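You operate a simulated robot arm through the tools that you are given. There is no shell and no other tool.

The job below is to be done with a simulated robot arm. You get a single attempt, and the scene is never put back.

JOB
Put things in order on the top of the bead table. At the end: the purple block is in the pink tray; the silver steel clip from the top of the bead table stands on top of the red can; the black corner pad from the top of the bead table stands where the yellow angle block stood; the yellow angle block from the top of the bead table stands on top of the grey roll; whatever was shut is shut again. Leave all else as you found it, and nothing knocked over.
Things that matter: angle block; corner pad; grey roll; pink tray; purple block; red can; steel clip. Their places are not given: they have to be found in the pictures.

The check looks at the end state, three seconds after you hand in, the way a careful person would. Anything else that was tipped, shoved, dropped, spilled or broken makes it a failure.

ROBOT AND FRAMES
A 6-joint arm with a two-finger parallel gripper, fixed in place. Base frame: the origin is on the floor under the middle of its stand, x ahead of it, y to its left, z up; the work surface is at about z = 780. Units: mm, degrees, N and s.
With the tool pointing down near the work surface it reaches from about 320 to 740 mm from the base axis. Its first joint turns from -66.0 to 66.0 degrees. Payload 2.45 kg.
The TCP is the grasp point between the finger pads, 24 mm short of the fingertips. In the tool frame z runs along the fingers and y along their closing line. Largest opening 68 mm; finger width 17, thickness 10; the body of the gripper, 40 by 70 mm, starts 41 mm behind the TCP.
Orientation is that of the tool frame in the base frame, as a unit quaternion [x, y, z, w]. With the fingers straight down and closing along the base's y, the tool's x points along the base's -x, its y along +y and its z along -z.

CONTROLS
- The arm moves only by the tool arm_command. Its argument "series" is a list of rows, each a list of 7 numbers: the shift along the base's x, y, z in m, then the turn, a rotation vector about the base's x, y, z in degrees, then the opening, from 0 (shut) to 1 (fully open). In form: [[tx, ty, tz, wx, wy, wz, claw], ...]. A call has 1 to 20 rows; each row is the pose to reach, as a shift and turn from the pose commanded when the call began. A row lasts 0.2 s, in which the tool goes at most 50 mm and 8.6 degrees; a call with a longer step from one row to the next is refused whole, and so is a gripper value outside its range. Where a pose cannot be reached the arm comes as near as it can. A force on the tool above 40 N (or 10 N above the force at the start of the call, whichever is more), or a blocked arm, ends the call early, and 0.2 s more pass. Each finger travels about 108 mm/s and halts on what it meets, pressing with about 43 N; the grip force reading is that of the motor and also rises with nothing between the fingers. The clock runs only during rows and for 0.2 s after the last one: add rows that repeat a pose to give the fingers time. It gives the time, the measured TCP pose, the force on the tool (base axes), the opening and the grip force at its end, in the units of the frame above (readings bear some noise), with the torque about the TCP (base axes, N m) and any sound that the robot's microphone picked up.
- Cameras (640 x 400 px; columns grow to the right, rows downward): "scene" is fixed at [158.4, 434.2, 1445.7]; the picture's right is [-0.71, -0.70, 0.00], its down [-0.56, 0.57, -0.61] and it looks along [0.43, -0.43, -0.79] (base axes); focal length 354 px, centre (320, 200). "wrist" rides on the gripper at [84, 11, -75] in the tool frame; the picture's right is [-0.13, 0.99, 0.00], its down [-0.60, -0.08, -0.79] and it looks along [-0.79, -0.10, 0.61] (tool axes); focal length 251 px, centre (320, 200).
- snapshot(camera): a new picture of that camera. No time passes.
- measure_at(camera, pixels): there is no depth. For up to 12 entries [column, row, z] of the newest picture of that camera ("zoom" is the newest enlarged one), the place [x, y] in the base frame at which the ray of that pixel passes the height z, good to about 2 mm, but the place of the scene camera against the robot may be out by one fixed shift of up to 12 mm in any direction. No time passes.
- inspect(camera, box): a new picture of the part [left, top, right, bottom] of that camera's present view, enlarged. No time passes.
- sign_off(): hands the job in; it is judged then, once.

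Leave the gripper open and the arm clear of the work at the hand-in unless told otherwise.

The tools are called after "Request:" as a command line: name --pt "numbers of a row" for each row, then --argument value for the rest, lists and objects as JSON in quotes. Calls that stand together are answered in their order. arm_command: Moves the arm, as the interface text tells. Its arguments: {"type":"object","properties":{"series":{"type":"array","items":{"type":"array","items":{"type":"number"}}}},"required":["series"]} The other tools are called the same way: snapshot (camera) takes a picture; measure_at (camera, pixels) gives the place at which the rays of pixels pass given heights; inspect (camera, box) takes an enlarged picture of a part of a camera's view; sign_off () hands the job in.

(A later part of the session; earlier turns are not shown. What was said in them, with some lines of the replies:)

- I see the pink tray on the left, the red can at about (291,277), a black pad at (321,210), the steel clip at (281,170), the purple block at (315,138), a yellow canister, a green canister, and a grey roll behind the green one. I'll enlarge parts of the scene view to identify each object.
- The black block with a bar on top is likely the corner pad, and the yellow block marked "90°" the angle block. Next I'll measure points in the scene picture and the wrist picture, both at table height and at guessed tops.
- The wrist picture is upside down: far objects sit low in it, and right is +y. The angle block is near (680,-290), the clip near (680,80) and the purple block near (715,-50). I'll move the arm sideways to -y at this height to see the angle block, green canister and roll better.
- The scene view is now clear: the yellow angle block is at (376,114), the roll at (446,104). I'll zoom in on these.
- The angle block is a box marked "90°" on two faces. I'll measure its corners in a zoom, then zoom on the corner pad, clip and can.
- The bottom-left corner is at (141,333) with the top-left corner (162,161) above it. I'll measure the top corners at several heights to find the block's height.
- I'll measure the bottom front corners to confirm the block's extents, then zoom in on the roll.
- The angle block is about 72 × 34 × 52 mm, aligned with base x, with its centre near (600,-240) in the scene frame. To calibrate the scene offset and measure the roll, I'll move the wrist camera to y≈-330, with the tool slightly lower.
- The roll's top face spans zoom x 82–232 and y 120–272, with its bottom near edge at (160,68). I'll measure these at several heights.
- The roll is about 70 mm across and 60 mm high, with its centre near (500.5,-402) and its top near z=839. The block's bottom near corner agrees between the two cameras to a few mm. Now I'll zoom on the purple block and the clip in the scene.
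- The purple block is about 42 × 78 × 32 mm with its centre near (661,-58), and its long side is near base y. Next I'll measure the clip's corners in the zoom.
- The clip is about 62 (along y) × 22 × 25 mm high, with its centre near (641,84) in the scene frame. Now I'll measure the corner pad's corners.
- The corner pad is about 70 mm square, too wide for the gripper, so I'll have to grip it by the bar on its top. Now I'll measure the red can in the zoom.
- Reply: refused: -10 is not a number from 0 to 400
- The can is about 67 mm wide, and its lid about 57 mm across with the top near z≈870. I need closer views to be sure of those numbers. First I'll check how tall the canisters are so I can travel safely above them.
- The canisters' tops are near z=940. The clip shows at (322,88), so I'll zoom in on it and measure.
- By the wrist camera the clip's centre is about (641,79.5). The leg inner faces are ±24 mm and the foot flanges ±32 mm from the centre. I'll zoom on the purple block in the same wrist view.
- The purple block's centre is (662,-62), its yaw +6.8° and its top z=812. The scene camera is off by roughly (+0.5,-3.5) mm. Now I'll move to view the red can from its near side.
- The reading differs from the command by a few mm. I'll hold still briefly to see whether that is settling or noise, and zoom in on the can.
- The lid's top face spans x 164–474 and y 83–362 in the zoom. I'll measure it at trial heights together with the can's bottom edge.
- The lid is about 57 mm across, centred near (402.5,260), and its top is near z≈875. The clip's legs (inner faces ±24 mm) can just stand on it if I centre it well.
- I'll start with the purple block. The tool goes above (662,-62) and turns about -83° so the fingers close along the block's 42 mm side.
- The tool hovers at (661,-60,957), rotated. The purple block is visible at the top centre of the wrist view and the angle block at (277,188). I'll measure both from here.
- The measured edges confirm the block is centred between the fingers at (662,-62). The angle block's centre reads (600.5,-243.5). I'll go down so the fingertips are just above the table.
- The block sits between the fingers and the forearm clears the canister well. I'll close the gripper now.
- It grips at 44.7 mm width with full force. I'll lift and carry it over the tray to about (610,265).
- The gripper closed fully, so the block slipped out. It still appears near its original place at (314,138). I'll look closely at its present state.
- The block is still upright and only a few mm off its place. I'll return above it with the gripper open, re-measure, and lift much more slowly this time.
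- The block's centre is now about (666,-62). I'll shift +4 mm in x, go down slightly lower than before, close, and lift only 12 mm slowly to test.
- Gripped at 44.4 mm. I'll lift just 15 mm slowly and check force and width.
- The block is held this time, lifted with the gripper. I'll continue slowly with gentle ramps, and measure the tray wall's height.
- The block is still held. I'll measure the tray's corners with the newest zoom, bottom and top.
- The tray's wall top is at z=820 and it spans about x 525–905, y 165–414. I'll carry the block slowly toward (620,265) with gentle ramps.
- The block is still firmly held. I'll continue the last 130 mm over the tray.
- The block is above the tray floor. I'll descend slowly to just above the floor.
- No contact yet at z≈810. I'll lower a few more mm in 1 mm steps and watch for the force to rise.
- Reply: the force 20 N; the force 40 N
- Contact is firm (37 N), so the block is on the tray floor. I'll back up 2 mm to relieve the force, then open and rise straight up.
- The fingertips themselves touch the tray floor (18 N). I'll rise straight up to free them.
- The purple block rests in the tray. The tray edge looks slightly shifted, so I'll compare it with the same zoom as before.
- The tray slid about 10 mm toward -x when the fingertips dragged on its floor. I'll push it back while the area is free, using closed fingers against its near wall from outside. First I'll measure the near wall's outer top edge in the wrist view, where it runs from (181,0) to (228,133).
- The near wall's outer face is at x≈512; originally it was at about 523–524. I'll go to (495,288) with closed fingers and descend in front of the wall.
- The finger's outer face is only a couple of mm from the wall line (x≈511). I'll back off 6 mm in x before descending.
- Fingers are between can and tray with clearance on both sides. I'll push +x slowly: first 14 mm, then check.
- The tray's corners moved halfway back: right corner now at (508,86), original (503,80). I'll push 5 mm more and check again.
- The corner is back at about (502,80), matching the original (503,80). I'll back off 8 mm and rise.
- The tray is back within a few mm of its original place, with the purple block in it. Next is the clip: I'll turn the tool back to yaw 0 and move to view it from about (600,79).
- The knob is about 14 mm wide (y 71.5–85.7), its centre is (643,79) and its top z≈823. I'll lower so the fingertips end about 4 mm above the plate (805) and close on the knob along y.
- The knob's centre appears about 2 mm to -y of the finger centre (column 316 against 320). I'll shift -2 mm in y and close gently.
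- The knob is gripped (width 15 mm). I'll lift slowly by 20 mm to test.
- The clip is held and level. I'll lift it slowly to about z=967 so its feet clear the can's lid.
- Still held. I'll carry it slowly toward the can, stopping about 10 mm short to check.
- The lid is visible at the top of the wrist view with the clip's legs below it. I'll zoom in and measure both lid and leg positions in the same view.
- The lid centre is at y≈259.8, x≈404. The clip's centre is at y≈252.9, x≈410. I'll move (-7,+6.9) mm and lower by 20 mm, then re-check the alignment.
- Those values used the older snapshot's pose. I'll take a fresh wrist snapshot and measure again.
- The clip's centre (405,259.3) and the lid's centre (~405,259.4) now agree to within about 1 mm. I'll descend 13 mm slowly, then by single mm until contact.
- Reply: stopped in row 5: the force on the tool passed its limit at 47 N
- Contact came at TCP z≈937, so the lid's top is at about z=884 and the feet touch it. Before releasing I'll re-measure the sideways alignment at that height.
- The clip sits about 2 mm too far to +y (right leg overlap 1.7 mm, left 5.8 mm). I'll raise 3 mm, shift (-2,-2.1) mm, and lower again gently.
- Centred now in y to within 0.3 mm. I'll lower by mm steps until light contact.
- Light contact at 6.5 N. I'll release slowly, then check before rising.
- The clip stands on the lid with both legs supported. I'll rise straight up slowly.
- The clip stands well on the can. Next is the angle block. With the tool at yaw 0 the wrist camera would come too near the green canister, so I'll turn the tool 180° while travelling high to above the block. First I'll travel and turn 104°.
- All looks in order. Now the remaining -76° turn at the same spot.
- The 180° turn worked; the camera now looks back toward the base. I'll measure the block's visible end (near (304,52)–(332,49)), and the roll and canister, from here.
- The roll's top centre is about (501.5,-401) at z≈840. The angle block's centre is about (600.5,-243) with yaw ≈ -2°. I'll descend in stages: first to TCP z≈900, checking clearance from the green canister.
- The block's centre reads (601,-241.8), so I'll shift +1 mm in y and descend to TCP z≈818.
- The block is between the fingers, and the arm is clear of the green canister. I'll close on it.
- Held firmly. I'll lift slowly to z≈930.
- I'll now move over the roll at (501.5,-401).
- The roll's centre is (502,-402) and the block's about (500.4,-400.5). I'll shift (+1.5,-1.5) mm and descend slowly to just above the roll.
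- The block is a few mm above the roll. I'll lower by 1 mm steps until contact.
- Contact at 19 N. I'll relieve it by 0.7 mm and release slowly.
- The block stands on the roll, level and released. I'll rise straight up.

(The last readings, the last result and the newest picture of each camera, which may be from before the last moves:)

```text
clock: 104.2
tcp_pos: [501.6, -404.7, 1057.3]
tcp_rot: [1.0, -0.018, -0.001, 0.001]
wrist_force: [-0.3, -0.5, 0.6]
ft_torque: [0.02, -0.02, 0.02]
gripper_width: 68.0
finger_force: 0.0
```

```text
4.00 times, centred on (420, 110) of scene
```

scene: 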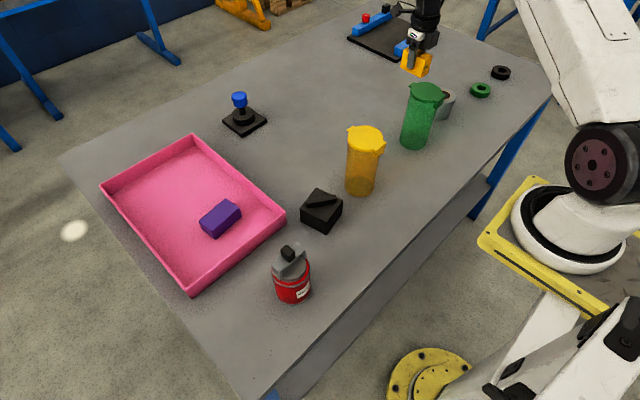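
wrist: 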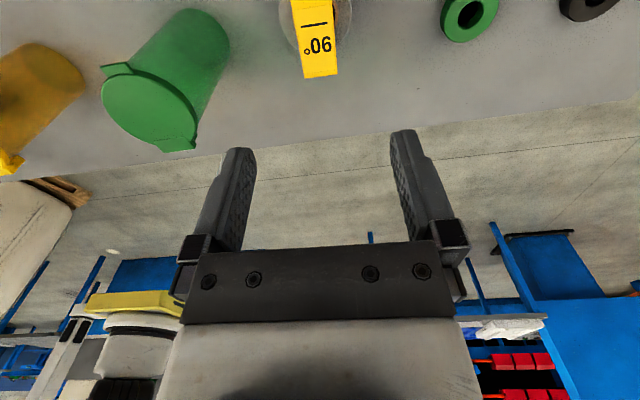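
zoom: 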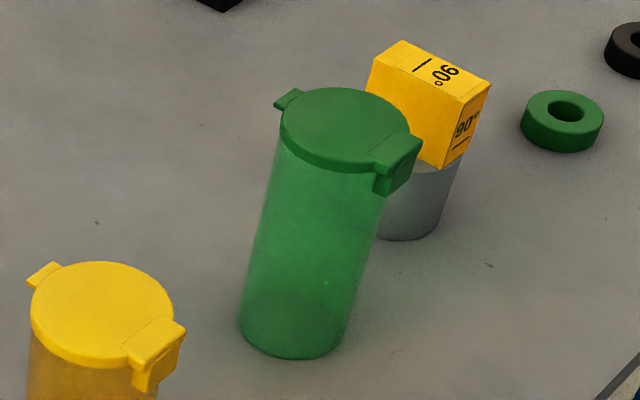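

All good there. Now the corner pad: I'll turn the tool +57.7° so the fingers can close across its bar and the camera stays away from the yellow canister. I'll travel high to a viewing spot near (525,140).

Request:
arm_command --pt "0.0018 -0.0 0.01 0 0 4 1" --pt "0.0035 0.04 0.02 0 0 8 1" --pt "0.0053 0.082 0.02 0 0 12 1" --pt "0.007 0.124 0.02 0 0 16 1" --pt "0.0088 0.166 0.02 0 0 20 1" --pt "0.0106 0.208 0.02 0 0 24 1" --pt "0.0123 0.25 0.02 0 0 28 1" --pt "0.0141 0.292 0.02 0 0 32 1" --pt "0.0158 0.334 0.02 0 0 36 1" --pt "0.0176 0.376 0.02 0 0 40 1" --pt "0.0194 0.418 0.02 0 0 44 1" --pt "0.0211 0.46 0.02 0 0 48 1" --pt "0.0229 0.502 0.02 0 0 52 1" --pt "0.0234 0.544 0.01 0 0 56 1" --pt "0.0234 0.544 -0.03 0 0 57.7 1" --pt "0.0234 0.544 -0.065 0 0 57.7 1" --pt "0.0234 0.544 -0.065 0 0 57.7 1"

Request:
snapshot --camera "wrist"

Request:
snapshot --camera "scene"

```text
clock: 107.8
tcp_pos: [527.1, 142.8, 992.9]
tcp_rot: [0.884, 0.468, 0.0, 0.0]
wrist_force: [1.1, -0.3, -0.4]
ft_torque: [-0.02, 0.02, -0.01]
gripper_width: 67.9
finger_force: 0.2
```

```text
taken
```

wrist: 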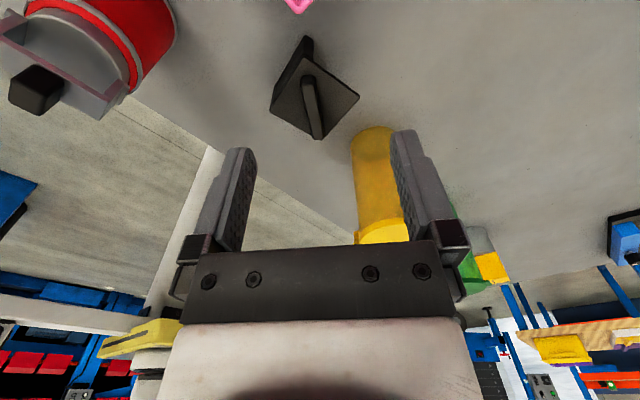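

```text
taken
```

scene: 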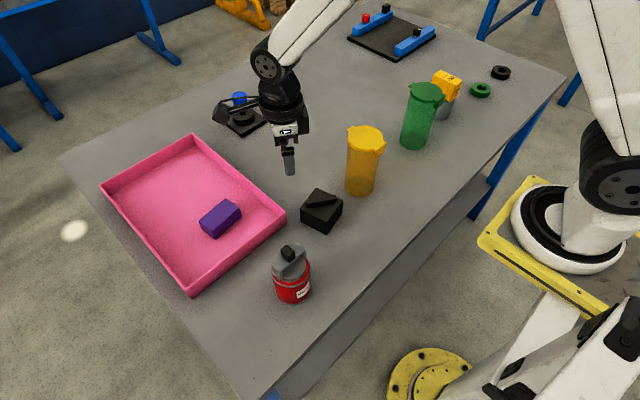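

The pad is at (312,95) in the wrist view with the bar running nearly away from the camera. I'll zoom in on it.

Request:
inspect --camera "wrist" --box '[250, 25, 378, 145]'

```text
3.33 times, centred on (314, 85) of wrist
```

zoom: 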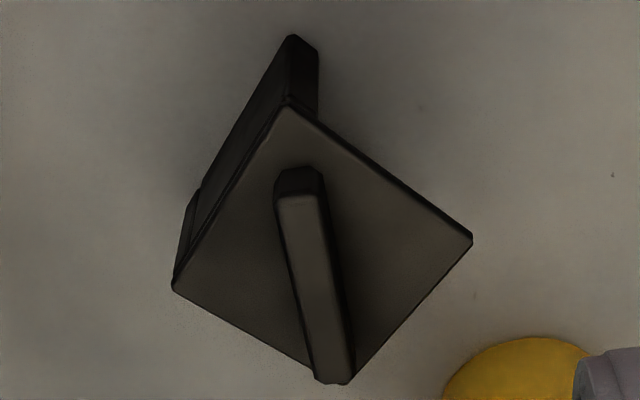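

The pad is an L-shaped corner piece: a top plate with walls on its +y and -x sides, and a bar along the diagonal. I'll measure plate corners and the bar at trial heights.

Request:
measure_at --camera "zoom" --pixels '[[290, 103, 820], [290, 103, 825], [290, 103, 830], [472, 238, 825], [173, 290, 825], [292, 36, 780], [278, 200, 840], [324, 194, 840], [316, 372, 840], [354, 355, 840]]'

Request:
inspect --camera "wrist" --box '[290, 65, 338, 110]'

Request:
inspect --camera "wrist" --box '[290, 105, 338, 150]'

```text
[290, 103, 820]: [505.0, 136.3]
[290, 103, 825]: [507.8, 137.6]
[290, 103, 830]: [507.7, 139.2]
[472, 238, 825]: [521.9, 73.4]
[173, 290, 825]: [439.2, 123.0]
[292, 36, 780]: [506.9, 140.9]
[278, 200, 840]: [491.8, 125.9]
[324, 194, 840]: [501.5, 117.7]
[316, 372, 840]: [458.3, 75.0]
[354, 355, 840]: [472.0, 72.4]
```

```text
8.89 times, centred on (314, 88) of wrist
```

zoom: 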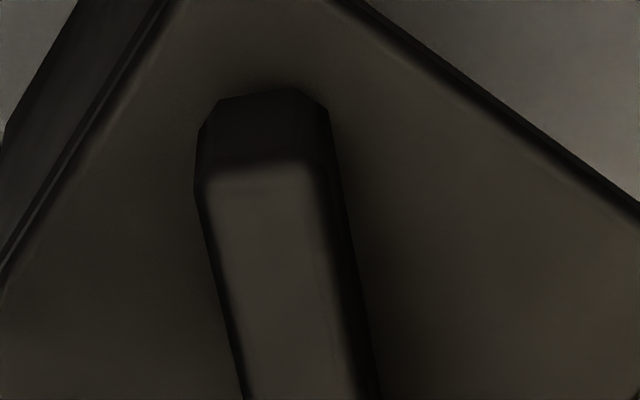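

```text
8.89 times, centred on (314, 128) of wrist
```

zoom: 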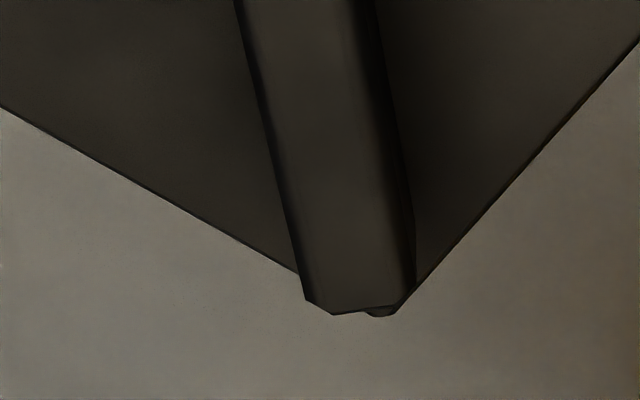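

Request:
measure_at --camera "wrist" --pixels '[[301.4, 86.3, 842], [313.4, 84.4, 842], [312.3, 138.3, 842], [323.9, 137.6, 842], [303.5, 77, 826], [315.5, 76, 826], [316.5, 85, 826], [325, 137, 826], [306, 105, 842], [317.5, 105, 842], [320, 105, 826]]'

Request:
inspect --camera "scene" --box '[295, 180, 351, 215]'

```text
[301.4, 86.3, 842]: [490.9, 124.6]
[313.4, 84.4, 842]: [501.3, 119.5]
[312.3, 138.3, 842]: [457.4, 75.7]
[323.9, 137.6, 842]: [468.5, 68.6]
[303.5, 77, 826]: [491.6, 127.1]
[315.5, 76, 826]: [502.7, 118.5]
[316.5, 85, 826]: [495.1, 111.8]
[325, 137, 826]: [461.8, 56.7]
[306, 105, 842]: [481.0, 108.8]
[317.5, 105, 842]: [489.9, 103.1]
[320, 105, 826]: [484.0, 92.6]
```

```text
11.43 times, centred on (323, 198) of scene
```

zoom: 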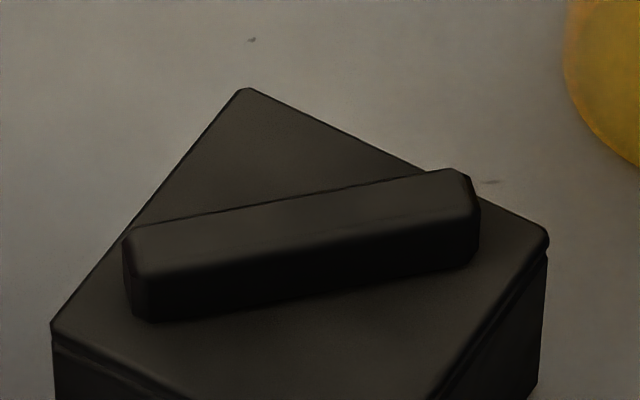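

Request:
measure_at --camera "zoom" --pixels '[[130, 235, 842], [455, 170, 842], [476, 212, 842], [140, 275, 842], [246, 88, 826], [52, 328, 826], [547, 238, 826], [150, 320, 826], [474, 262, 826]]'

```text
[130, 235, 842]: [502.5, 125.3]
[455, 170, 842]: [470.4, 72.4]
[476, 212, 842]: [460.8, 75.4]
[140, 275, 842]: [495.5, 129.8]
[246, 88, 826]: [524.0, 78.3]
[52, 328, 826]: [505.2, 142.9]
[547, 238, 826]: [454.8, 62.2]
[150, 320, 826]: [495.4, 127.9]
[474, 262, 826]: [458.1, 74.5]
```

Both cameras agree on the bar's centre at about (481,98.4), its top z≈845 and direction ≈56.5°. The plate top is at z≈827 and the pad centre at (480.5,99). I'll move above the bar to z≈905 and check.

Request:
arm_command --pt "-0.02 -0.02 -0.01 0 0 0.5 1" --pt "-0.045 -0.044 -0.02 0 0 1 1" --pt "-0.045 -0.044 -0.055 0 0 1 1" --pt "-0.045 -0.044 -0.088 0 0 1 1" --pt "-0.045 -0.044 -0.088 0 0 1 1" --pt "-0.045 -0.044 -0.088 0 0 1 1"

Request:
snapshot --camera "wrist"

Request:
inspect --camera "scene" --box '[260, 130, 372, 240]'

```text
clock: 109.2
tcp_pos: [482.0, 98.5, 907.2]
tcp_rot: [0.88, 0.475, -0.001, 0.002]
wrist_force: [-0.5, 0.5, 0.2]
ft_torque: [-0.02, 0.0, 0.02]
gripper_width: 68.0
finger_force: 0.1
```

```text
taken
```

wrist: 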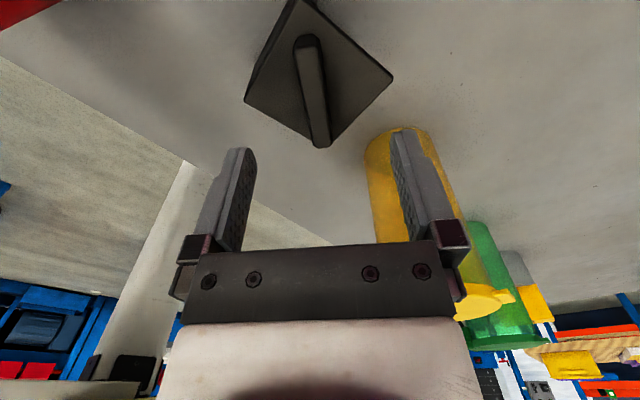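

```text
3.64 times, centred on (316, 185) of scene
```

zoom: 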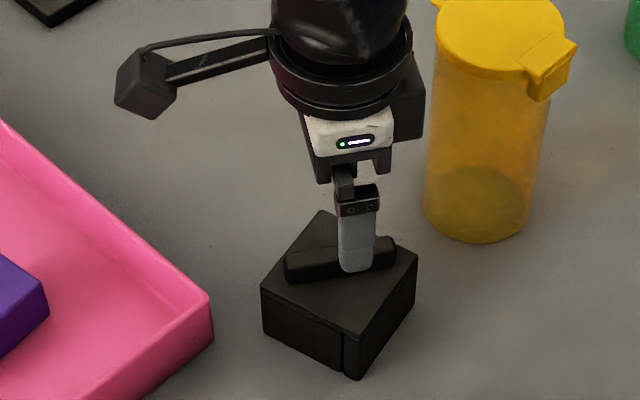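

Request:
inspect --camera "wrist" --box '[230, 0, 410, 150]'

```text
2.67 times, centred on (320, 75) of wrist
```

zoom: 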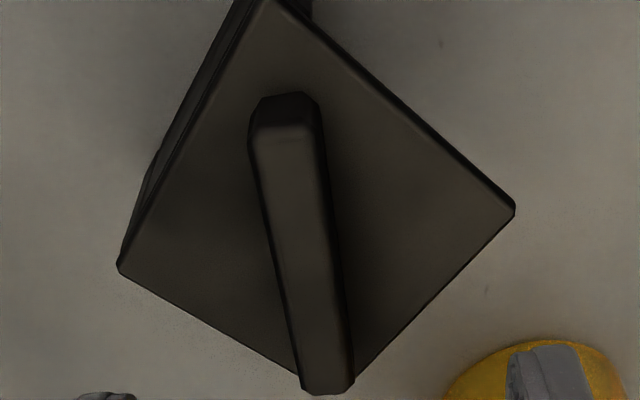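

Request:
measure_at --camera "zoom" --pixels '[[250, 140, 845], [318, 130, 845], [302, 388, 845], [352, 380, 845], [275, 260, 845], [335, 260, 845], [118, 265, 827], [514, 208, 827], [265, 0, 827]]'

```text
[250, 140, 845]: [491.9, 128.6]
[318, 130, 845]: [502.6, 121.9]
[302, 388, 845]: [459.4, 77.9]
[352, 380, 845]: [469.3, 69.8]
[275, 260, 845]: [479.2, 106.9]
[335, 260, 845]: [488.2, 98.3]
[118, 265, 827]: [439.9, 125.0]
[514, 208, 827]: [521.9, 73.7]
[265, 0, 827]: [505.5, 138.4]
```

The bar's centre is (480.8,99.5) and the plate's (480.9,99.4), already under the tool. I'll descend to TCP z≈853.5 so the fingertips sit just above the plate.

Request:
arm_command --pt "0 0.001 -0.02 0 0 0.6 1" --pt "0 0.001 -0.035 0 0 0.6 1" --pt "0 0.001 -0.045 0 0 0.6 1" --pt "0 0.001 -0.05 0 0 0.6 1" --pt "0 0.001 -0.0525 0 0 0.6 1" --pt "0 0.001 -0.0525 0 0 0.6 1"

Request:
snapshot --camera "wrist"

Request:
inspect --camera "scene" --box '[280, 160, 360, 240]'

```text
clock: 110.6
tcp_pos: [482.2, 99.2, 853.8]
tcp_rot: [0.878, 0.48, 0.0, 0.001]
wrist_force: [-7.4, 2.2, 40.6]
ft_torque: [0.68, 1.1, 0.05]
gripper_width: 68.3
finger_force: 0.1
```

```text
taken
```

wrist: 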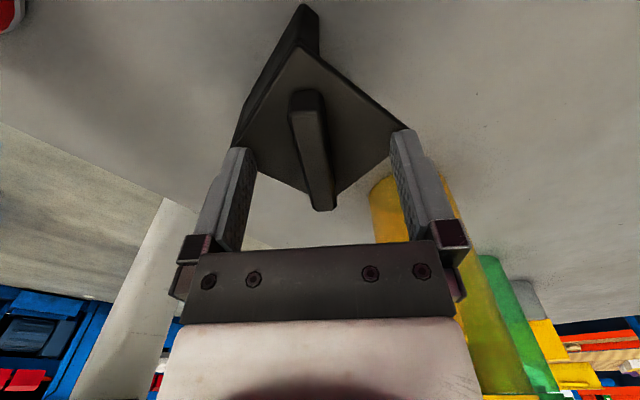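

```text
5.00 times, centred on (320, 200) of scene
```

zoom: 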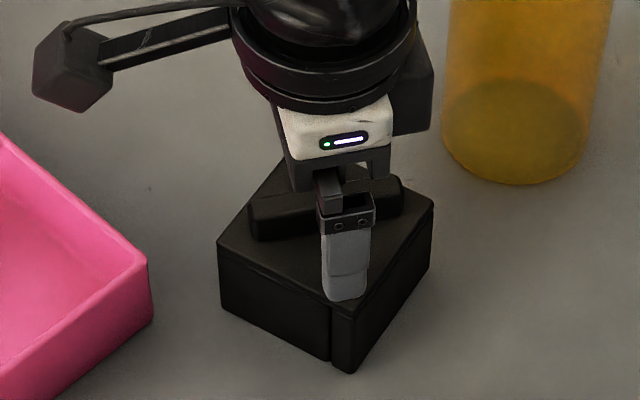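

The fingertips touch the plate (40 N), so the plate's top is at about 830. I'll raise 5 mm straight up to clear it.

Request:
arm_command --pt "0 0 0.002 0 0 0 1" --pt "0 0 0.005 0 0 0 1" --pt "0 0 0.005 0 0 0 1"

Request:
snapshot --camera "wrist"

Request:
inspect --camera "wrist" --box '[220, 80, 420, 230]'

```text
clock: 111.4
tcp_pos: [481.5, 98.6, 857.9]
tcp_rot: [0.878, 0.479, -0.001, 0.001]
wrist_force: [-0.1, -0.8, 0.0]
ft_torque: [0.02, 0.02, 0.02]
gripper_width: 68.0
finger_force: 0.1
```

```text
taken
```

wrist: 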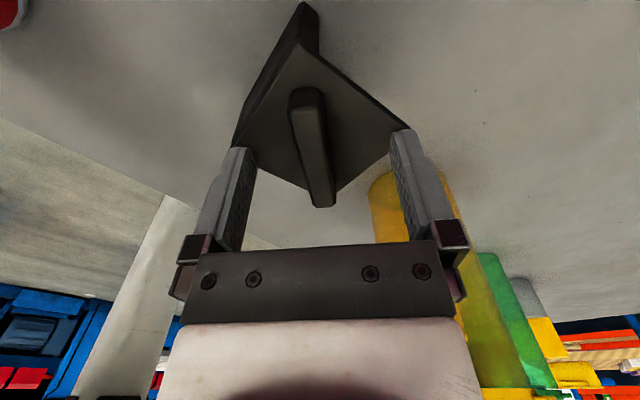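

```text
2.67 times, centred on (320, 155) of wrist
```

zoom: 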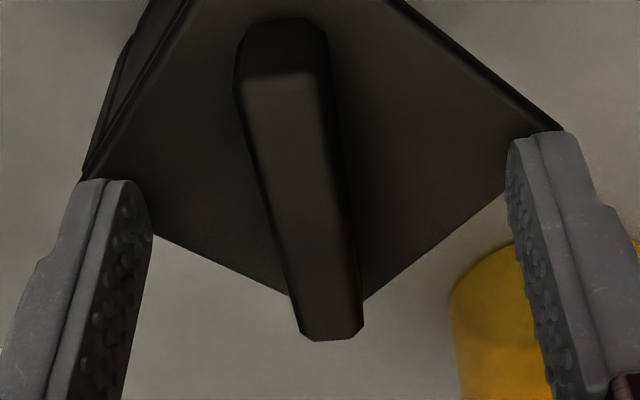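

Clear now. I'll lower 1.5 mm and close on the bar.

Request:
arm_command --pt "0 0 -0.0015 0 0 0 1" --pt "0 0 -0.0015 0 0 0 0.6" --pt "0 0 -0.0015 0 0 0 0.35" --pt "0 0 -0.0015 0 0 0 0.1" --pt "0 0 -0.0015 0 0 0 0" --pt "0 0 -0.0015 0 0 0 0" --pt "0 0 -0.0015 0 0 0 0"

Request:
snapshot --camera "wrist"

Request:
inspect --camera "scene" --box '[280, 160, 360, 240]'

```text
clock: 113.0
tcp_pos: [481.6, 99.0, 856.5]
tcp_rot: [0.877, 0.48, -0.001, 0.001]
wrist_force: [-0.5, -0.3, 0.4]
ft_torque: [-0.01, -0.02, 0.0]
gripper_width: 13.1
finger_force: 33.2
```

```text
taken
```

wrist: 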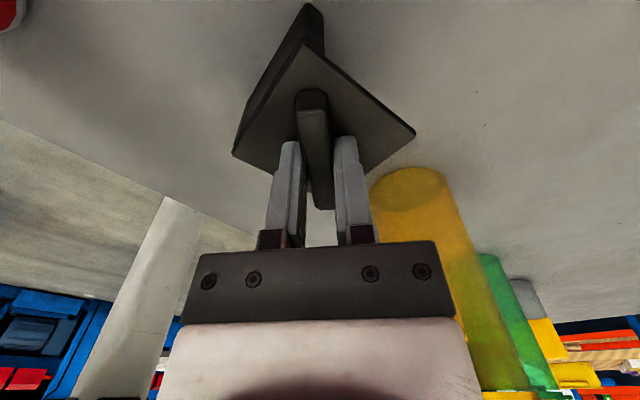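

```text
5.00 times, centred on (320, 200) of scene
```

zoom: 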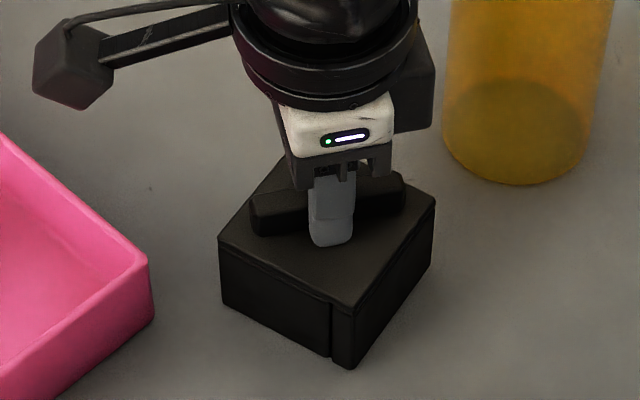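

Gripped at 13 mm. I'll do a slow test lift of 15 mm.

Request:
arm_command --pt "0 0 0.001 0 0 0 0" --pt "0 0 0.002 0 0 0 0" --pt "0 0 0.004 0 0 0 0" --pt "0 0 0.006 0 0 0 0" --pt "0 0 0.009 0 0 0 0" --pt "0 0 0.012 0 0 0 0" --pt "0 0 0.014 0 0 0 0" --pt "0 0 0.015 0 0 0 0" --pt "0 0 0.015 0 0 0 0"

Request:
snapshot --camera "wrist"

Request:
inspect --camera "scene" --box '[280, 160, 360, 240]'

```text
clock: 115.0
tcp_pos: [481.8, 99.2, 870.8]
tcp_rot: [0.878, 0.48, -0.001, 0.002]
wrist_force: [0.0, 0.4, -1.2]
ft_torque: [0.02, 0.01, -0.01]
gripper_width: 13.0
finger_force: 33.1
```

```text
taken
```

wrist: 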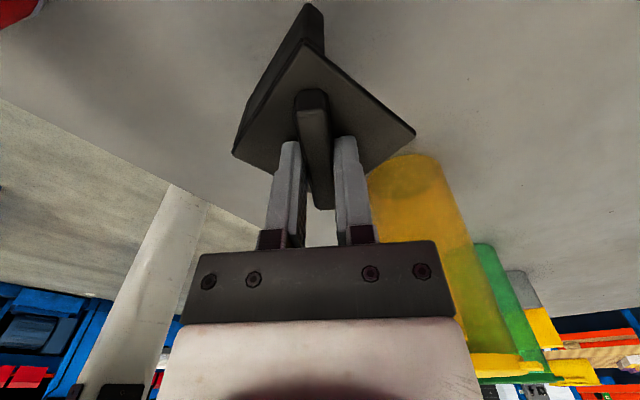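

```text
5.00 times, centred on (320, 200) of scene
```

zoom: 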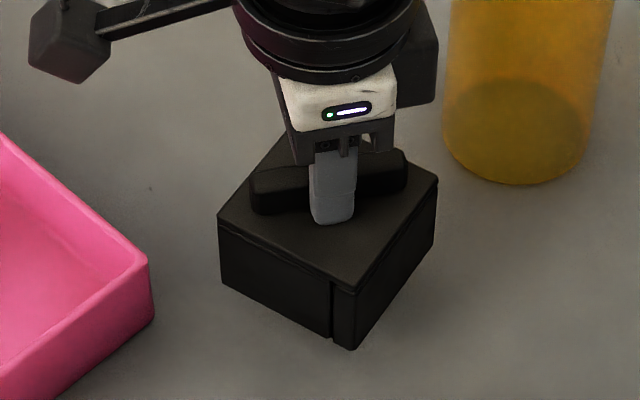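

The pad is held level. I'll lift slowly to z≈930, then carry it around the far (+x) side of the yellow canister.

Request:
arm_command --pt "0 0 0.002 0 0 0 0" --pt "0 0 0.005 0 0 0 0" --pt "0 0 0.009 0 0 0 0" --pt "0 0 0.014 0 0 0 0" --pt "0 0 0.02 0 0 0 0" --pt "0 0 0.026 0 0 0 0" --pt "0 0 0.032 0 0 0 0" --pt "0 0 0.038 0 0 0 0" --pt "0 0 0.044 0 0 0 0" --pt "0 0 0.05 0 0 0 0" --pt "0 0 0.055 0 0 0 0" --pt "0 0 0.058 0 0 0 0" --pt "0 0 0.06 0 0 0 0"

Request:
arm_command --pt "0.0018 -0.0008 0 0 0 0 0" --pt "0.0055 -0.0025 0 0 0 0 0" --pt "0.011 -0.005 0 0 0 0 0" --pt "0.018 -0.0083 0 0 0 0 0" --pt "0.027 -0.0124 0 0 0 0 0" --pt "0.036 -0.0166 0 0 0 0 0" --pt "0.046 -0.0212 0 0 0 0 0" --pt "0.056 -0.0258 0 0 0 0 0" --pt "0.066 -0.0304 0 0 0 0 0" --pt "0.076 -0.035 0 0 0 0 0" --pt "0.086 -0.0396 0 0 0 0 0" --pt "0.096 -0.0442 0 0 0 0 0" --pt "0.105 -0.0484 0 0 0 0 0" --pt "0.113 -0.0521 0 0 0 0 0" --pt "0.12 -0.0553 0 0 0 0 0" --pt "0.125 -0.0576 0 0 0 0 0" --pt "0.128 -0.059 0 0 0 0 0" --pt "0.129 -0.059 0 0 0 0 0"

Request:
snapshot --camera "scene"

Request:
snapshot --camera "wrist"

```text
clock: 117.8
tcp_pos: [480.7, 100.5, 928.9]
tcp_rot: [0.877, 0.48, -0.001, 0.002]
wrist_force: [-0.2, -0.9, -0.5]
ft_torque: [-0.01, 0.01, 0.02]
gripper_width: 12.8
finger_force: 33.3
```

```text
clock: 121.6
tcp_pos: [610.9, 40.0, 933.3]
tcp_rot: [0.877, 0.48, -0.002, 0.001]
wrist_force: [0.7, -0.8, -0.3]
ft_torque: [-0.04, 0.01, 0.0]
gripper_width: 13.3
finger_force: 33.1
```

```text
taken
```

scene: 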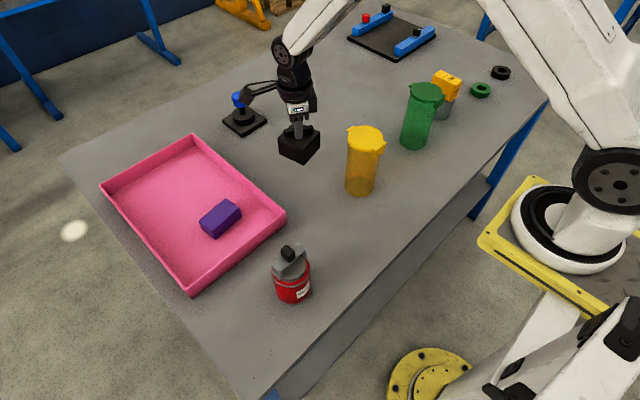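

```text
taken
```

wrist: 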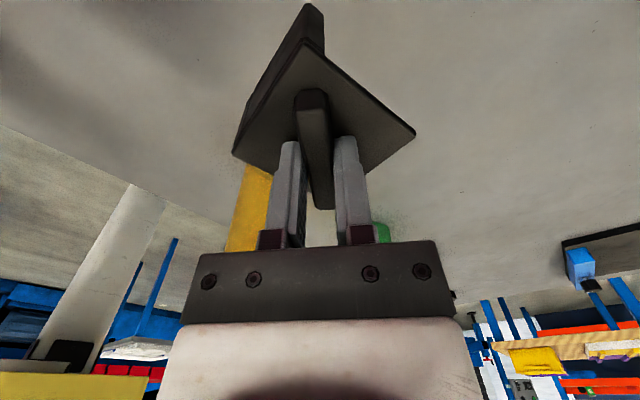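

Still held. I'll carry it along -y to above the place where the angle block stood, (601,-242).

Request:
arm_command --pt "-0.0001 -0.003 0 0 0 0 0" --pt "-0.0003 -0.009 0 0 0 0 0" --pt "-0.0006 -0.018 0 0 0 0 0" --pt "-0.001 -0.03 0 0 0 0 0" --pt "-0.0015 -0.044 0 0 0 0 0" --pt "-0.002 -0.06 0 0 0 0 0" --pt "-0.0026 -0.078 0 0 0 0 0" --pt "-0.0033 -0.097 0 0 0 0 0" --pt "-0.0039 -0.116 0 0 0 0 0" --pt "-0.0045 -0.135 0 0 0 0 0" --pt "-0.0052 -0.154 0 0 0 0 0" --pt "-0.0058 -0.173 0 0 0 0 0" --pt "-0.0065 -0.192 0 0 0 0 0" --pt "-0.0071 -0.21 0 0 0 0 0" --pt "-0.0076 -0.227 0 0 0 0 0" --pt "-0.0081 -0.242 0 0 0 0 0" --pt "-0.0086 -0.255 0 0 0 0 0" --pt "-0.009 -0.266 0 0 0 0 0" --pt "-0.0093 -0.275 0 0 0 0 0" --pt "-0.0095 -0.282 0 0 0 0 0"

Request:
arm_command --pt "0 0 0 0 0 0 0" --pt "0 0 0 0 0 0 0"

Request:
snapshot --camera "scene"

Request:
snapshot --camera "wrist"

```text
clock: 125.8
tcp_pos: [601.2, -240.4, 931.7]
tcp_rot: [0.878, 0.479, -0.001, 0.002]
wrist_force: [-0.1, 0.5, -0.2]
ft_torque: [-0.01, -0.03, 0.0]
gripper_width: 12.7
finger_force: 32.4
```

```text
clock: 126.4
tcp_pos: [601.4, -240.1, 931.0]
tcp_rot: [0.877, 0.48, -0.002, 0.002]
wrist_force: [-0.6, -0.2, -1.2]
ft_torque: [0.02, 0.01, 0.01]
gripper_width: 13.2
finger_force: 33.4
```

```text
taken
```

scene: 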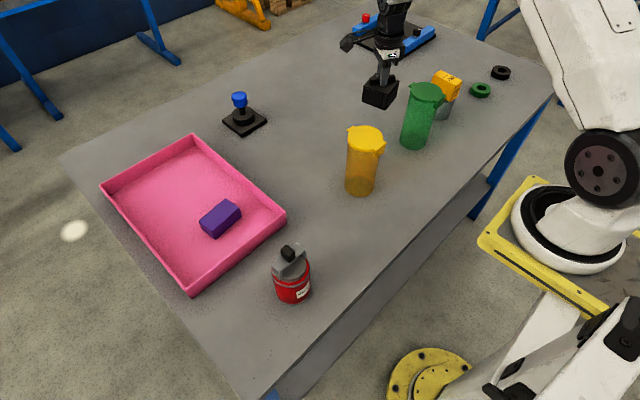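

```text
taken
```

wrist: 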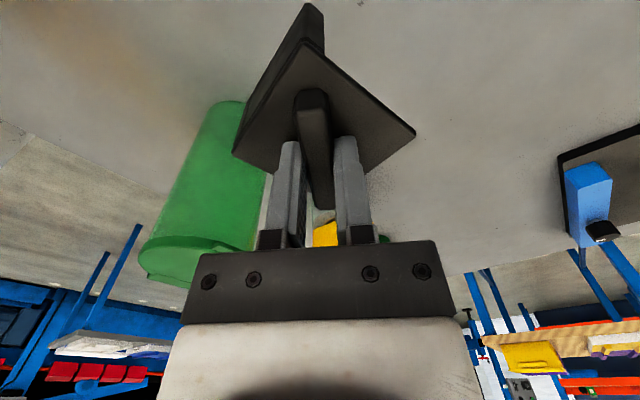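

I'm above the spot at (601.3,-240.2). I'll shift -2 mm in y and descend slowly, 68 mm.

Request:
arm_command --pt "0 -0.001 -0.002 0 0 0 0" --pt "0 -0.002 -0.006 0 0 0 0" --pt "0 -0.002 -0.012 0 0 0 0" --pt "0 -0.002 -0.018 0 0 0 0" --pt "0 -0.002 -0.025 0 0 0 0" --pt "0 -0.002 -0.032 0 0 0 0" --pt "0 -0.002 -0.039 0 0 0 0" --pt "0 -0.002 -0.046 0 0 0 0" --pt "0 -0.002 -0.053 0 0 0 0" --pt "0 -0.002 -0.059 0 0 0 0" --pt "0 -0.002 -0.064 0 0 0 0" --pt "0 -0.002 -0.067 0 0 0 0" --pt "0 -0.002 -0.069 0 0 0 0" --pt "0 -0.002 -0.069 0 0 0 0"

Request:
inspect --camera "scene" --box '[330, 50, 450, 150]'

```text
clock: 129.4
tcp_pos: [600.6, -243.7, 862.0]
tcp_rot: [0.877, 0.48, -0.002, 0.001]
wrist_force: [-0.7, -0.6, -0.1]
ft_torque: [0.0, 0.0, -0.01]
gripper_width: 12.9
finger_force: 32.9
```

```text
4.00 times, centred on (390, 100) of scene
```

zoom: 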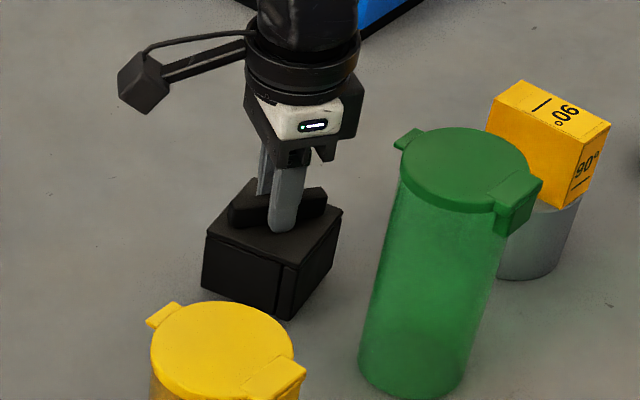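

The pad is about 5 mm above the table. I'll lower by small steps until contact.

Request:
arm_command --pt "0 0 -0.0015 0 0 0 0" --pt "0 0 -0.003 0 0 0 0" --pt "0 0 -0.004 0 0 0 0"

Request:
arm_command --pt "0 0 -0.001 0 0 0 0" --pt "0 0 -0.0015 0 0 0 0"

```text
clock: 130.2
tcp_pos: [600.3, -244.0, 857.1]
tcp_rot: [0.878, 0.479, -0.001, 0.002]
wrist_force: [-0.4, 0.1, -1.2]
ft_torque: [0.0, 0.0, -0.03]
gripper_width: 12.7
finger_force: 33.5
```

```text
clock: 130.8
tcp_pos: [600.1, -244.7, 857.7]
tcp_rot: [0.878, 0.479, -0.001, 0.001]
wrist_force: [0.9, 0.3, -0.4]
ft_torque: [-0.02, 0.03, -0.03]
gripper_width: 12.9
finger_force: 32.9
```

Request:
arm_command --pt "0 0 -0.001 0 0 0 0" --pt "0 0 -0.0015 0 0 0 0"

Request:
arm_command --pt "0 0 -0.001 0 0 0 0" --pt "0 0 -0.001 0 0 0 0"

```text
clock: 131.4
tcp_pos: [601.4, -244.4, 855.1]
tcp_rot: [0.878, 0.479, 0.0, 0.004]
wrist_force: [-0.7, -2.0, 6.5]
ft_torque: [-0.1, 0.16, 0.07]
gripper_width: 13.1
finger_force: 33.1
```

```text
clock: 132.0
tcp_pos: [601.5, -243.9, 856.4]
tcp_rot: [0.877, 0.48, 0.001, 0.003]
wrist_force: [1.8, -3.9, 13.7]
ft_torque: [-0.11, 0.14, 0.07]
gripper_width: 12.9
finger_force: 33.0
```

Contact at about 14 N. I'll release slowly.

Request:
arm_command --pt "0 0 0.0005 0 0 0 0" --pt "0 0 0.0005 0 0 0 0.2" --pt "0 0 0.0005 0 0 0 0.24" --pt "0 0 0.0005 0 0 0 0.3" --pt "0 0 0.0005 0 0 0 0.4" --pt "0 0 0.0005 0 0 0 0.5" --pt "0 0 0.0005 0 0 0 0.5"

Request:
snapshot --camera "wrist"

Request:
inspect --camera "scene" --box '[330, 50, 450, 150]'

```text
clock: 133.6
tcp_pos: [600.4, -243.3, 854.5]
tcp_rot: [0.878, 0.479, -0.001, 0.003]
wrist_force: [2.7, -2.6, 10.7]
ft_torque: [0.05, 0.04, 0.0]
gripper_width: 31.5
finger_force: 0.1
```

```text
taken
```

wrist: 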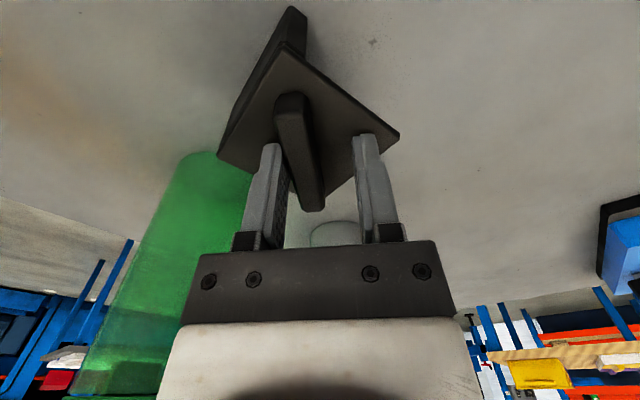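

```text
4.00 times, centred on (390, 100) of scene
```

zoom: 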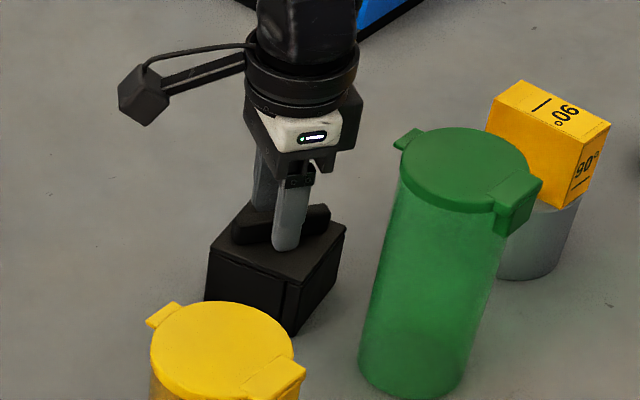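

A fingertip still presses on the plate (10 N) and dragged the pad a little while opening. I'll raise 5 mm to free it before doing anything else.

Request:
arm_command --pt "0 0 0.002 0 0 0 0.5" --pt "0 0 0.005 0 0 0 0.5" --pt "0 0 0.005 0 0 0 0.5"

Request:
snapshot --camera "wrist"

Request:
inspect --camera "wrist" --box '[200, 0, 420, 220]'

```text
clock: 134.4
tcp_pos: [600.2, -243.6, 859.6]
tcp_rot: [0.878, 0.479, -0.001, 0.002]
wrist_force: [0.2, 0.2, 0.5]
ft_torque: [-0.01, 0.03, -0.01]
gripper_width: 33.8
finger_force: 0.0
```

```text
taken
```

wrist: 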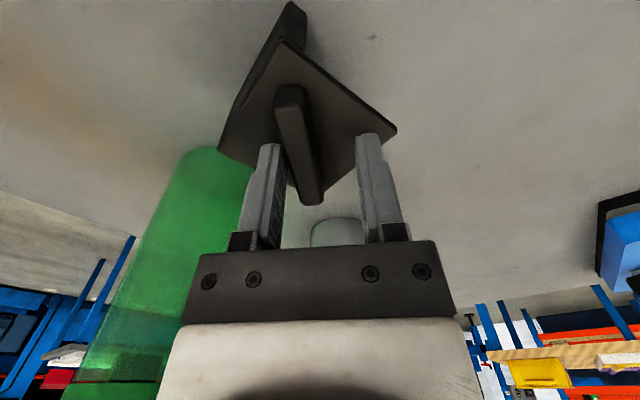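

```text
1.82 times, centred on (310, 110) of wrist
```

zoom: 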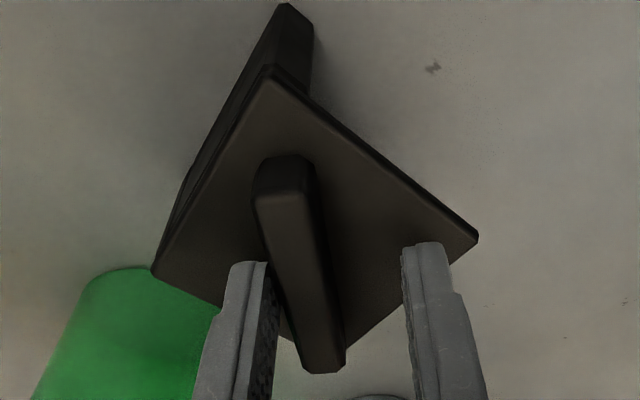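

Request:
measure_at --camera "zoom" --pixels '[[268, 80, 829], [152, 272, 829], [478, 238, 829], [285, 5, 780], [310, 362, 846], [345, 360, 846], [254, 200, 846], [312, 195, 846]]'

```text
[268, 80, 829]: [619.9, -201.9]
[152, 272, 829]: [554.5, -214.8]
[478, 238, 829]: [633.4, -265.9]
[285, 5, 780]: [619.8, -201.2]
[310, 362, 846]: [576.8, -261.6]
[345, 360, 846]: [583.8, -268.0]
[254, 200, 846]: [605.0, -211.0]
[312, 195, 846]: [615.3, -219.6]
```

The pad's centre is now about (594.5,-240.3), some 7 mm from the target (601,-242.5). Closing the fingers on the bar again, now without pressing down, will slide the pad back to centre. I'll do that slowly.

Request:
arm_command --pt "0 0 0 0 0 0 0.42" --pt "0 0 0 0 0 0 0.36" --pt "0 0 0 0 0 0 0.3" --pt "0 0 0 0 0 0 0.25" --pt "0 0 0 0 0 0 0.21" --pt "0 0 0 0 0 0 0.18" --pt "0 0 0 0 0 0 0.15" --pt "0 0 0 0 0 0 0.15"

Request:
snapshot --camera "wrist"

Request:
inspect --camera "wrist" --box '[200, 0, 420, 220]'

```text
clock: 136.2
tcp_pos: [599.6, -244.2, 859.9]
tcp_rot: [0.878, 0.479, -0.001, 0.002]
wrist_force: [0.1, -0.2, 1.8]
ft_torque: [-0.01, 0.01, -0.02]
gripper_width: 12.9
finger_force: 32.6
```

```text
taken
```

wrist: 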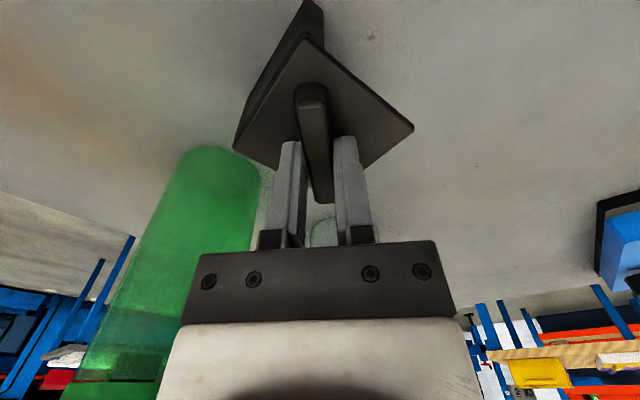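

```text
1.82 times, centred on (310, 110) of wrist
```

zoom: 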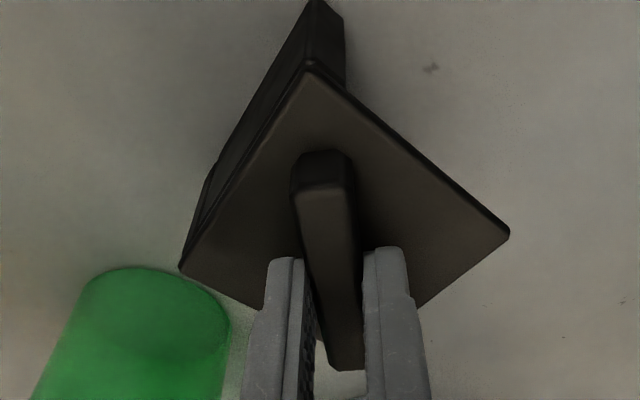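

Request:
measure_at --camera "zoom" --pixels '[[310, 65, 829], [180, 268, 829], [509, 234, 829], [332, 368, 846], [364, 365, 846], [292, 195, 846], [352, 190, 846]]'

Request:
inspect --camera "scene" --box '[330, 50, 450, 150]'

```text
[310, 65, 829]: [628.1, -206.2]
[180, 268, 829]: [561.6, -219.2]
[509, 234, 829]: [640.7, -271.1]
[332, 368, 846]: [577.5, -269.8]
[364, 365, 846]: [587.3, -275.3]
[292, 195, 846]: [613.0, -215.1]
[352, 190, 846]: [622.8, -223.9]
```

```text
4.00 times, centred on (390, 100) of scene
```

zoom: 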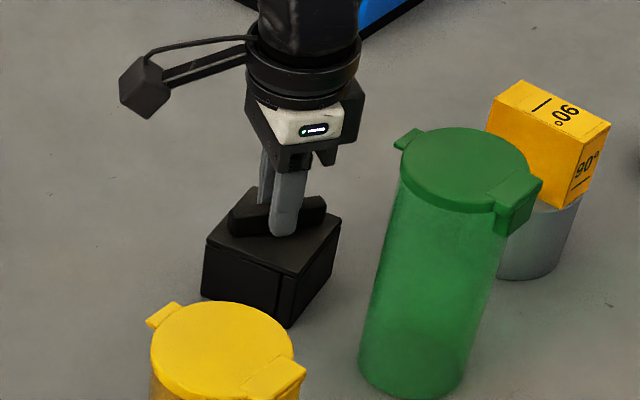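

The pad's centre is now (601.2,-245.2), within 3 mm of where the block stood. I'll open slowly, with no downward press this time.

Request:
arm_command --pt "0 0 0 0 0 0 0.2" --pt "0 0 0 0 0 0 0.24" --pt "0 0 0 0 0 0 0.28" --pt "0 0 0 0 0 0 0.34" --pt "0 0 0 0 0 0 0.42" --pt "0 0 0 0 0 0 0.5" --pt "0 0 0 0 0 0 0.6" --pt "0 0 0 0 0 0 0.6"

Request:
snapshot --camera "wrist"

```text
clock: 138.0
tcp_pos: [600.3, -244.9, 859.7]
tcp_rot: [0.878, 0.479, -0.001, 0.001]
wrist_force: [0.0, -0.5, 0.7]
ft_torque: [-0.03, 0.03, -0.04]
gripper_width: 40.9
finger_force: 0.1
```

```text
taken
```

wrist: 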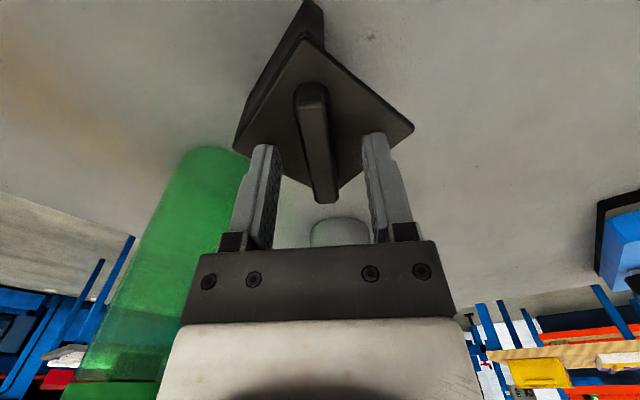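

The pad stayed centred. I'll rise straight up and take new pictures.

Request:
arm_command --pt "0 0 0.004 0 0 0 0.6" --pt "0 0 0.012 0 0 0 0.6" --pt "0 0 0.03 0 0 0 0.6" --pt "0 0 0.06 0 0 0 0.8" --pt "0 0 0.1 0 0 0 1" --pt "0 0 0.14 0 0 0 1" --pt "0 0 0.18 0 0 0 1" --pt "0 0 0.21 0 0 0 1" --pt "0 0 0.21 0 0 0 1"

Request:
snapshot --camera "scene"

Request:
snapshot --camera "wrist"

```text
clock: 140.0
tcp_pos: [599.3, -245.0, 1069.8]
tcp_rot: [0.878, 0.478, -0.001, 0.002]
wrist_force: [0.6, 0.2, 0.5]
ft_torque: [-0.04, -0.01, 0.0]
gripper_width: 68.2
finger_force: 0.1
```

```text
taken
```

scene: 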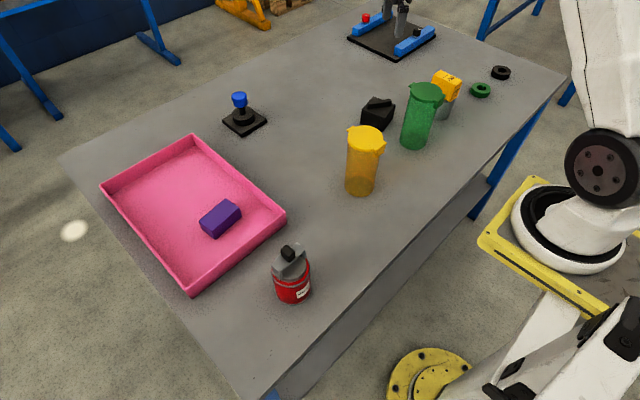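

```text
taken
```

wrist: 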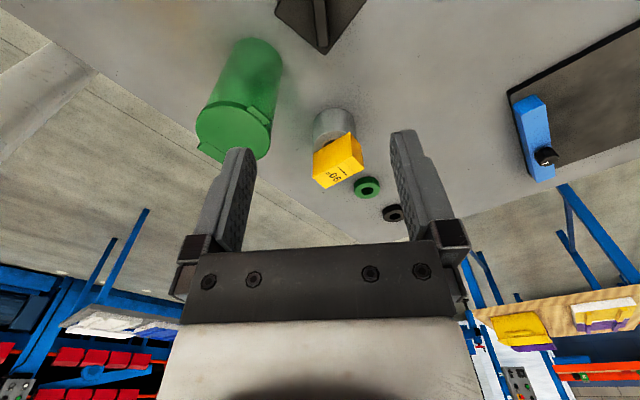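

Everything appears in place. I'll zoom in on each result for a final check.

Request:
inspect --camera "scene" --box '[345, 60, 475, 160]'

Request:
inspect --camera "scene" --box '[250, 235, 330, 305]'

Request:
inspect --camera "scene" --box '[90, 120, 300, 305]'

Request:
inspect --camera "scene" --box '[355, 88, 403, 133]'

```text
4.00 times, centred on (410, 110) of scene
```

zoom: 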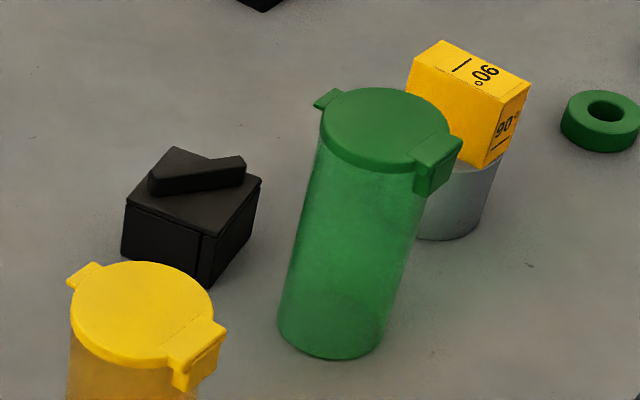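

```text
5.71 times, centred on (290, 270) of scene
```

zoom: 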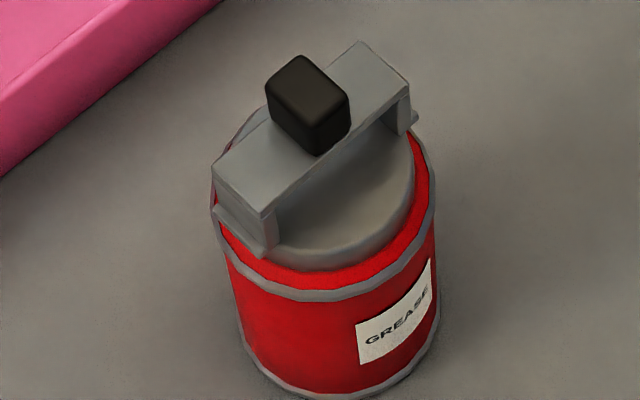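

```text
2.16 times, centred on (195, 212) of scene
```

zoom: 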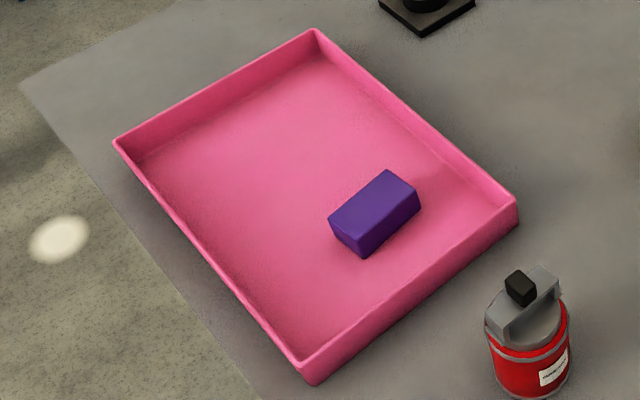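

```text
8.89 times, centred on (379, 110) of scene
```

zoom: 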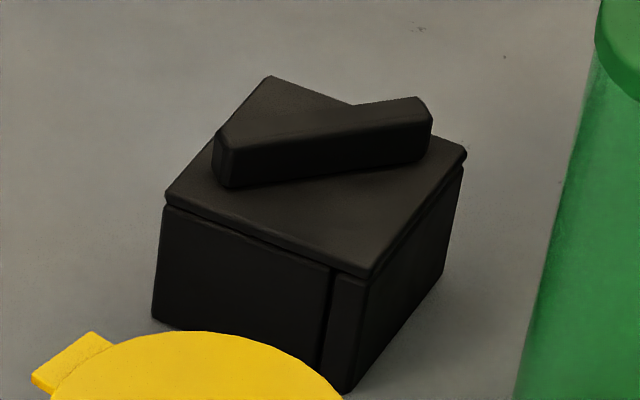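

Request:
measure_at --camera "zoom" --pixels '[[165, 195, 829], [467, 152, 829], [372, 275, 829], [268, 76, 829]]'

Request:
inspect --camera "scene" --box '[420, 60, 468, 105]'

```text
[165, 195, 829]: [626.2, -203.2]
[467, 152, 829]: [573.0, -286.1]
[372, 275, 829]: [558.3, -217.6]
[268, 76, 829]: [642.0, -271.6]
```

```text
8.89 times, centred on (444, 82) of scene
```

zoom: 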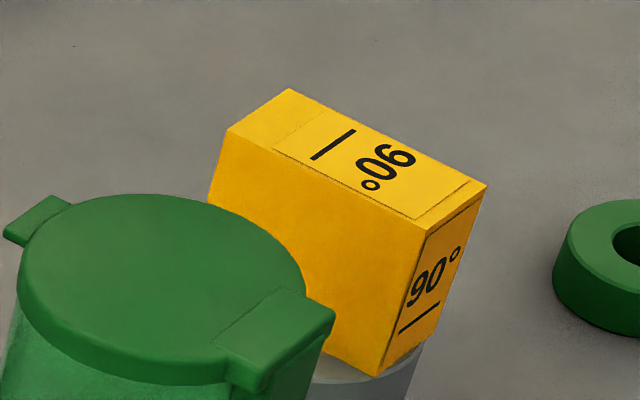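

All results check out:
- **Purple block:** in the pink tray, and the tray is back in its place.
- **Clip:** standing on the red can.
- **Angle block:** standing level on the grey roll.
- **Corner pad:** centred within about 5 mm of where the angle block stood.
- **Lids:** both canisters are still shut.

The gripper is open and the arm is high above the table, so I'm handing in.

Request:
sign_off

```text
The job is handed in.
```

I finished the job and handed it in. In the last pictures everything stood where you asked, and nothing was tipped over.

- **Purple block:** it is in the pink tray. It slipped out of the gripper on the first lift and stayed upright near its place, and the second, slower lift held.
- **Pink tray:** the fingertips dragged it about 10 mm when I set the block down. I pushed it back to within about 3 mm of its original place.
- **Steel clip:** it stands on the red can's lid. The lid is narrow, so each leg rests on only about 2–3 mm of it.
- **Angle block:** it stands level and centred on the grey roll.
- **Corner pad:** its centre is within about 5 mm of where the angle block stood. It is turned about 15° compared with the block's old direction.
- **Canisters:** I never opened either one, and both lids are still shut.

I left the gripper open and the arm about 200 mm above the pad, clear of everything.
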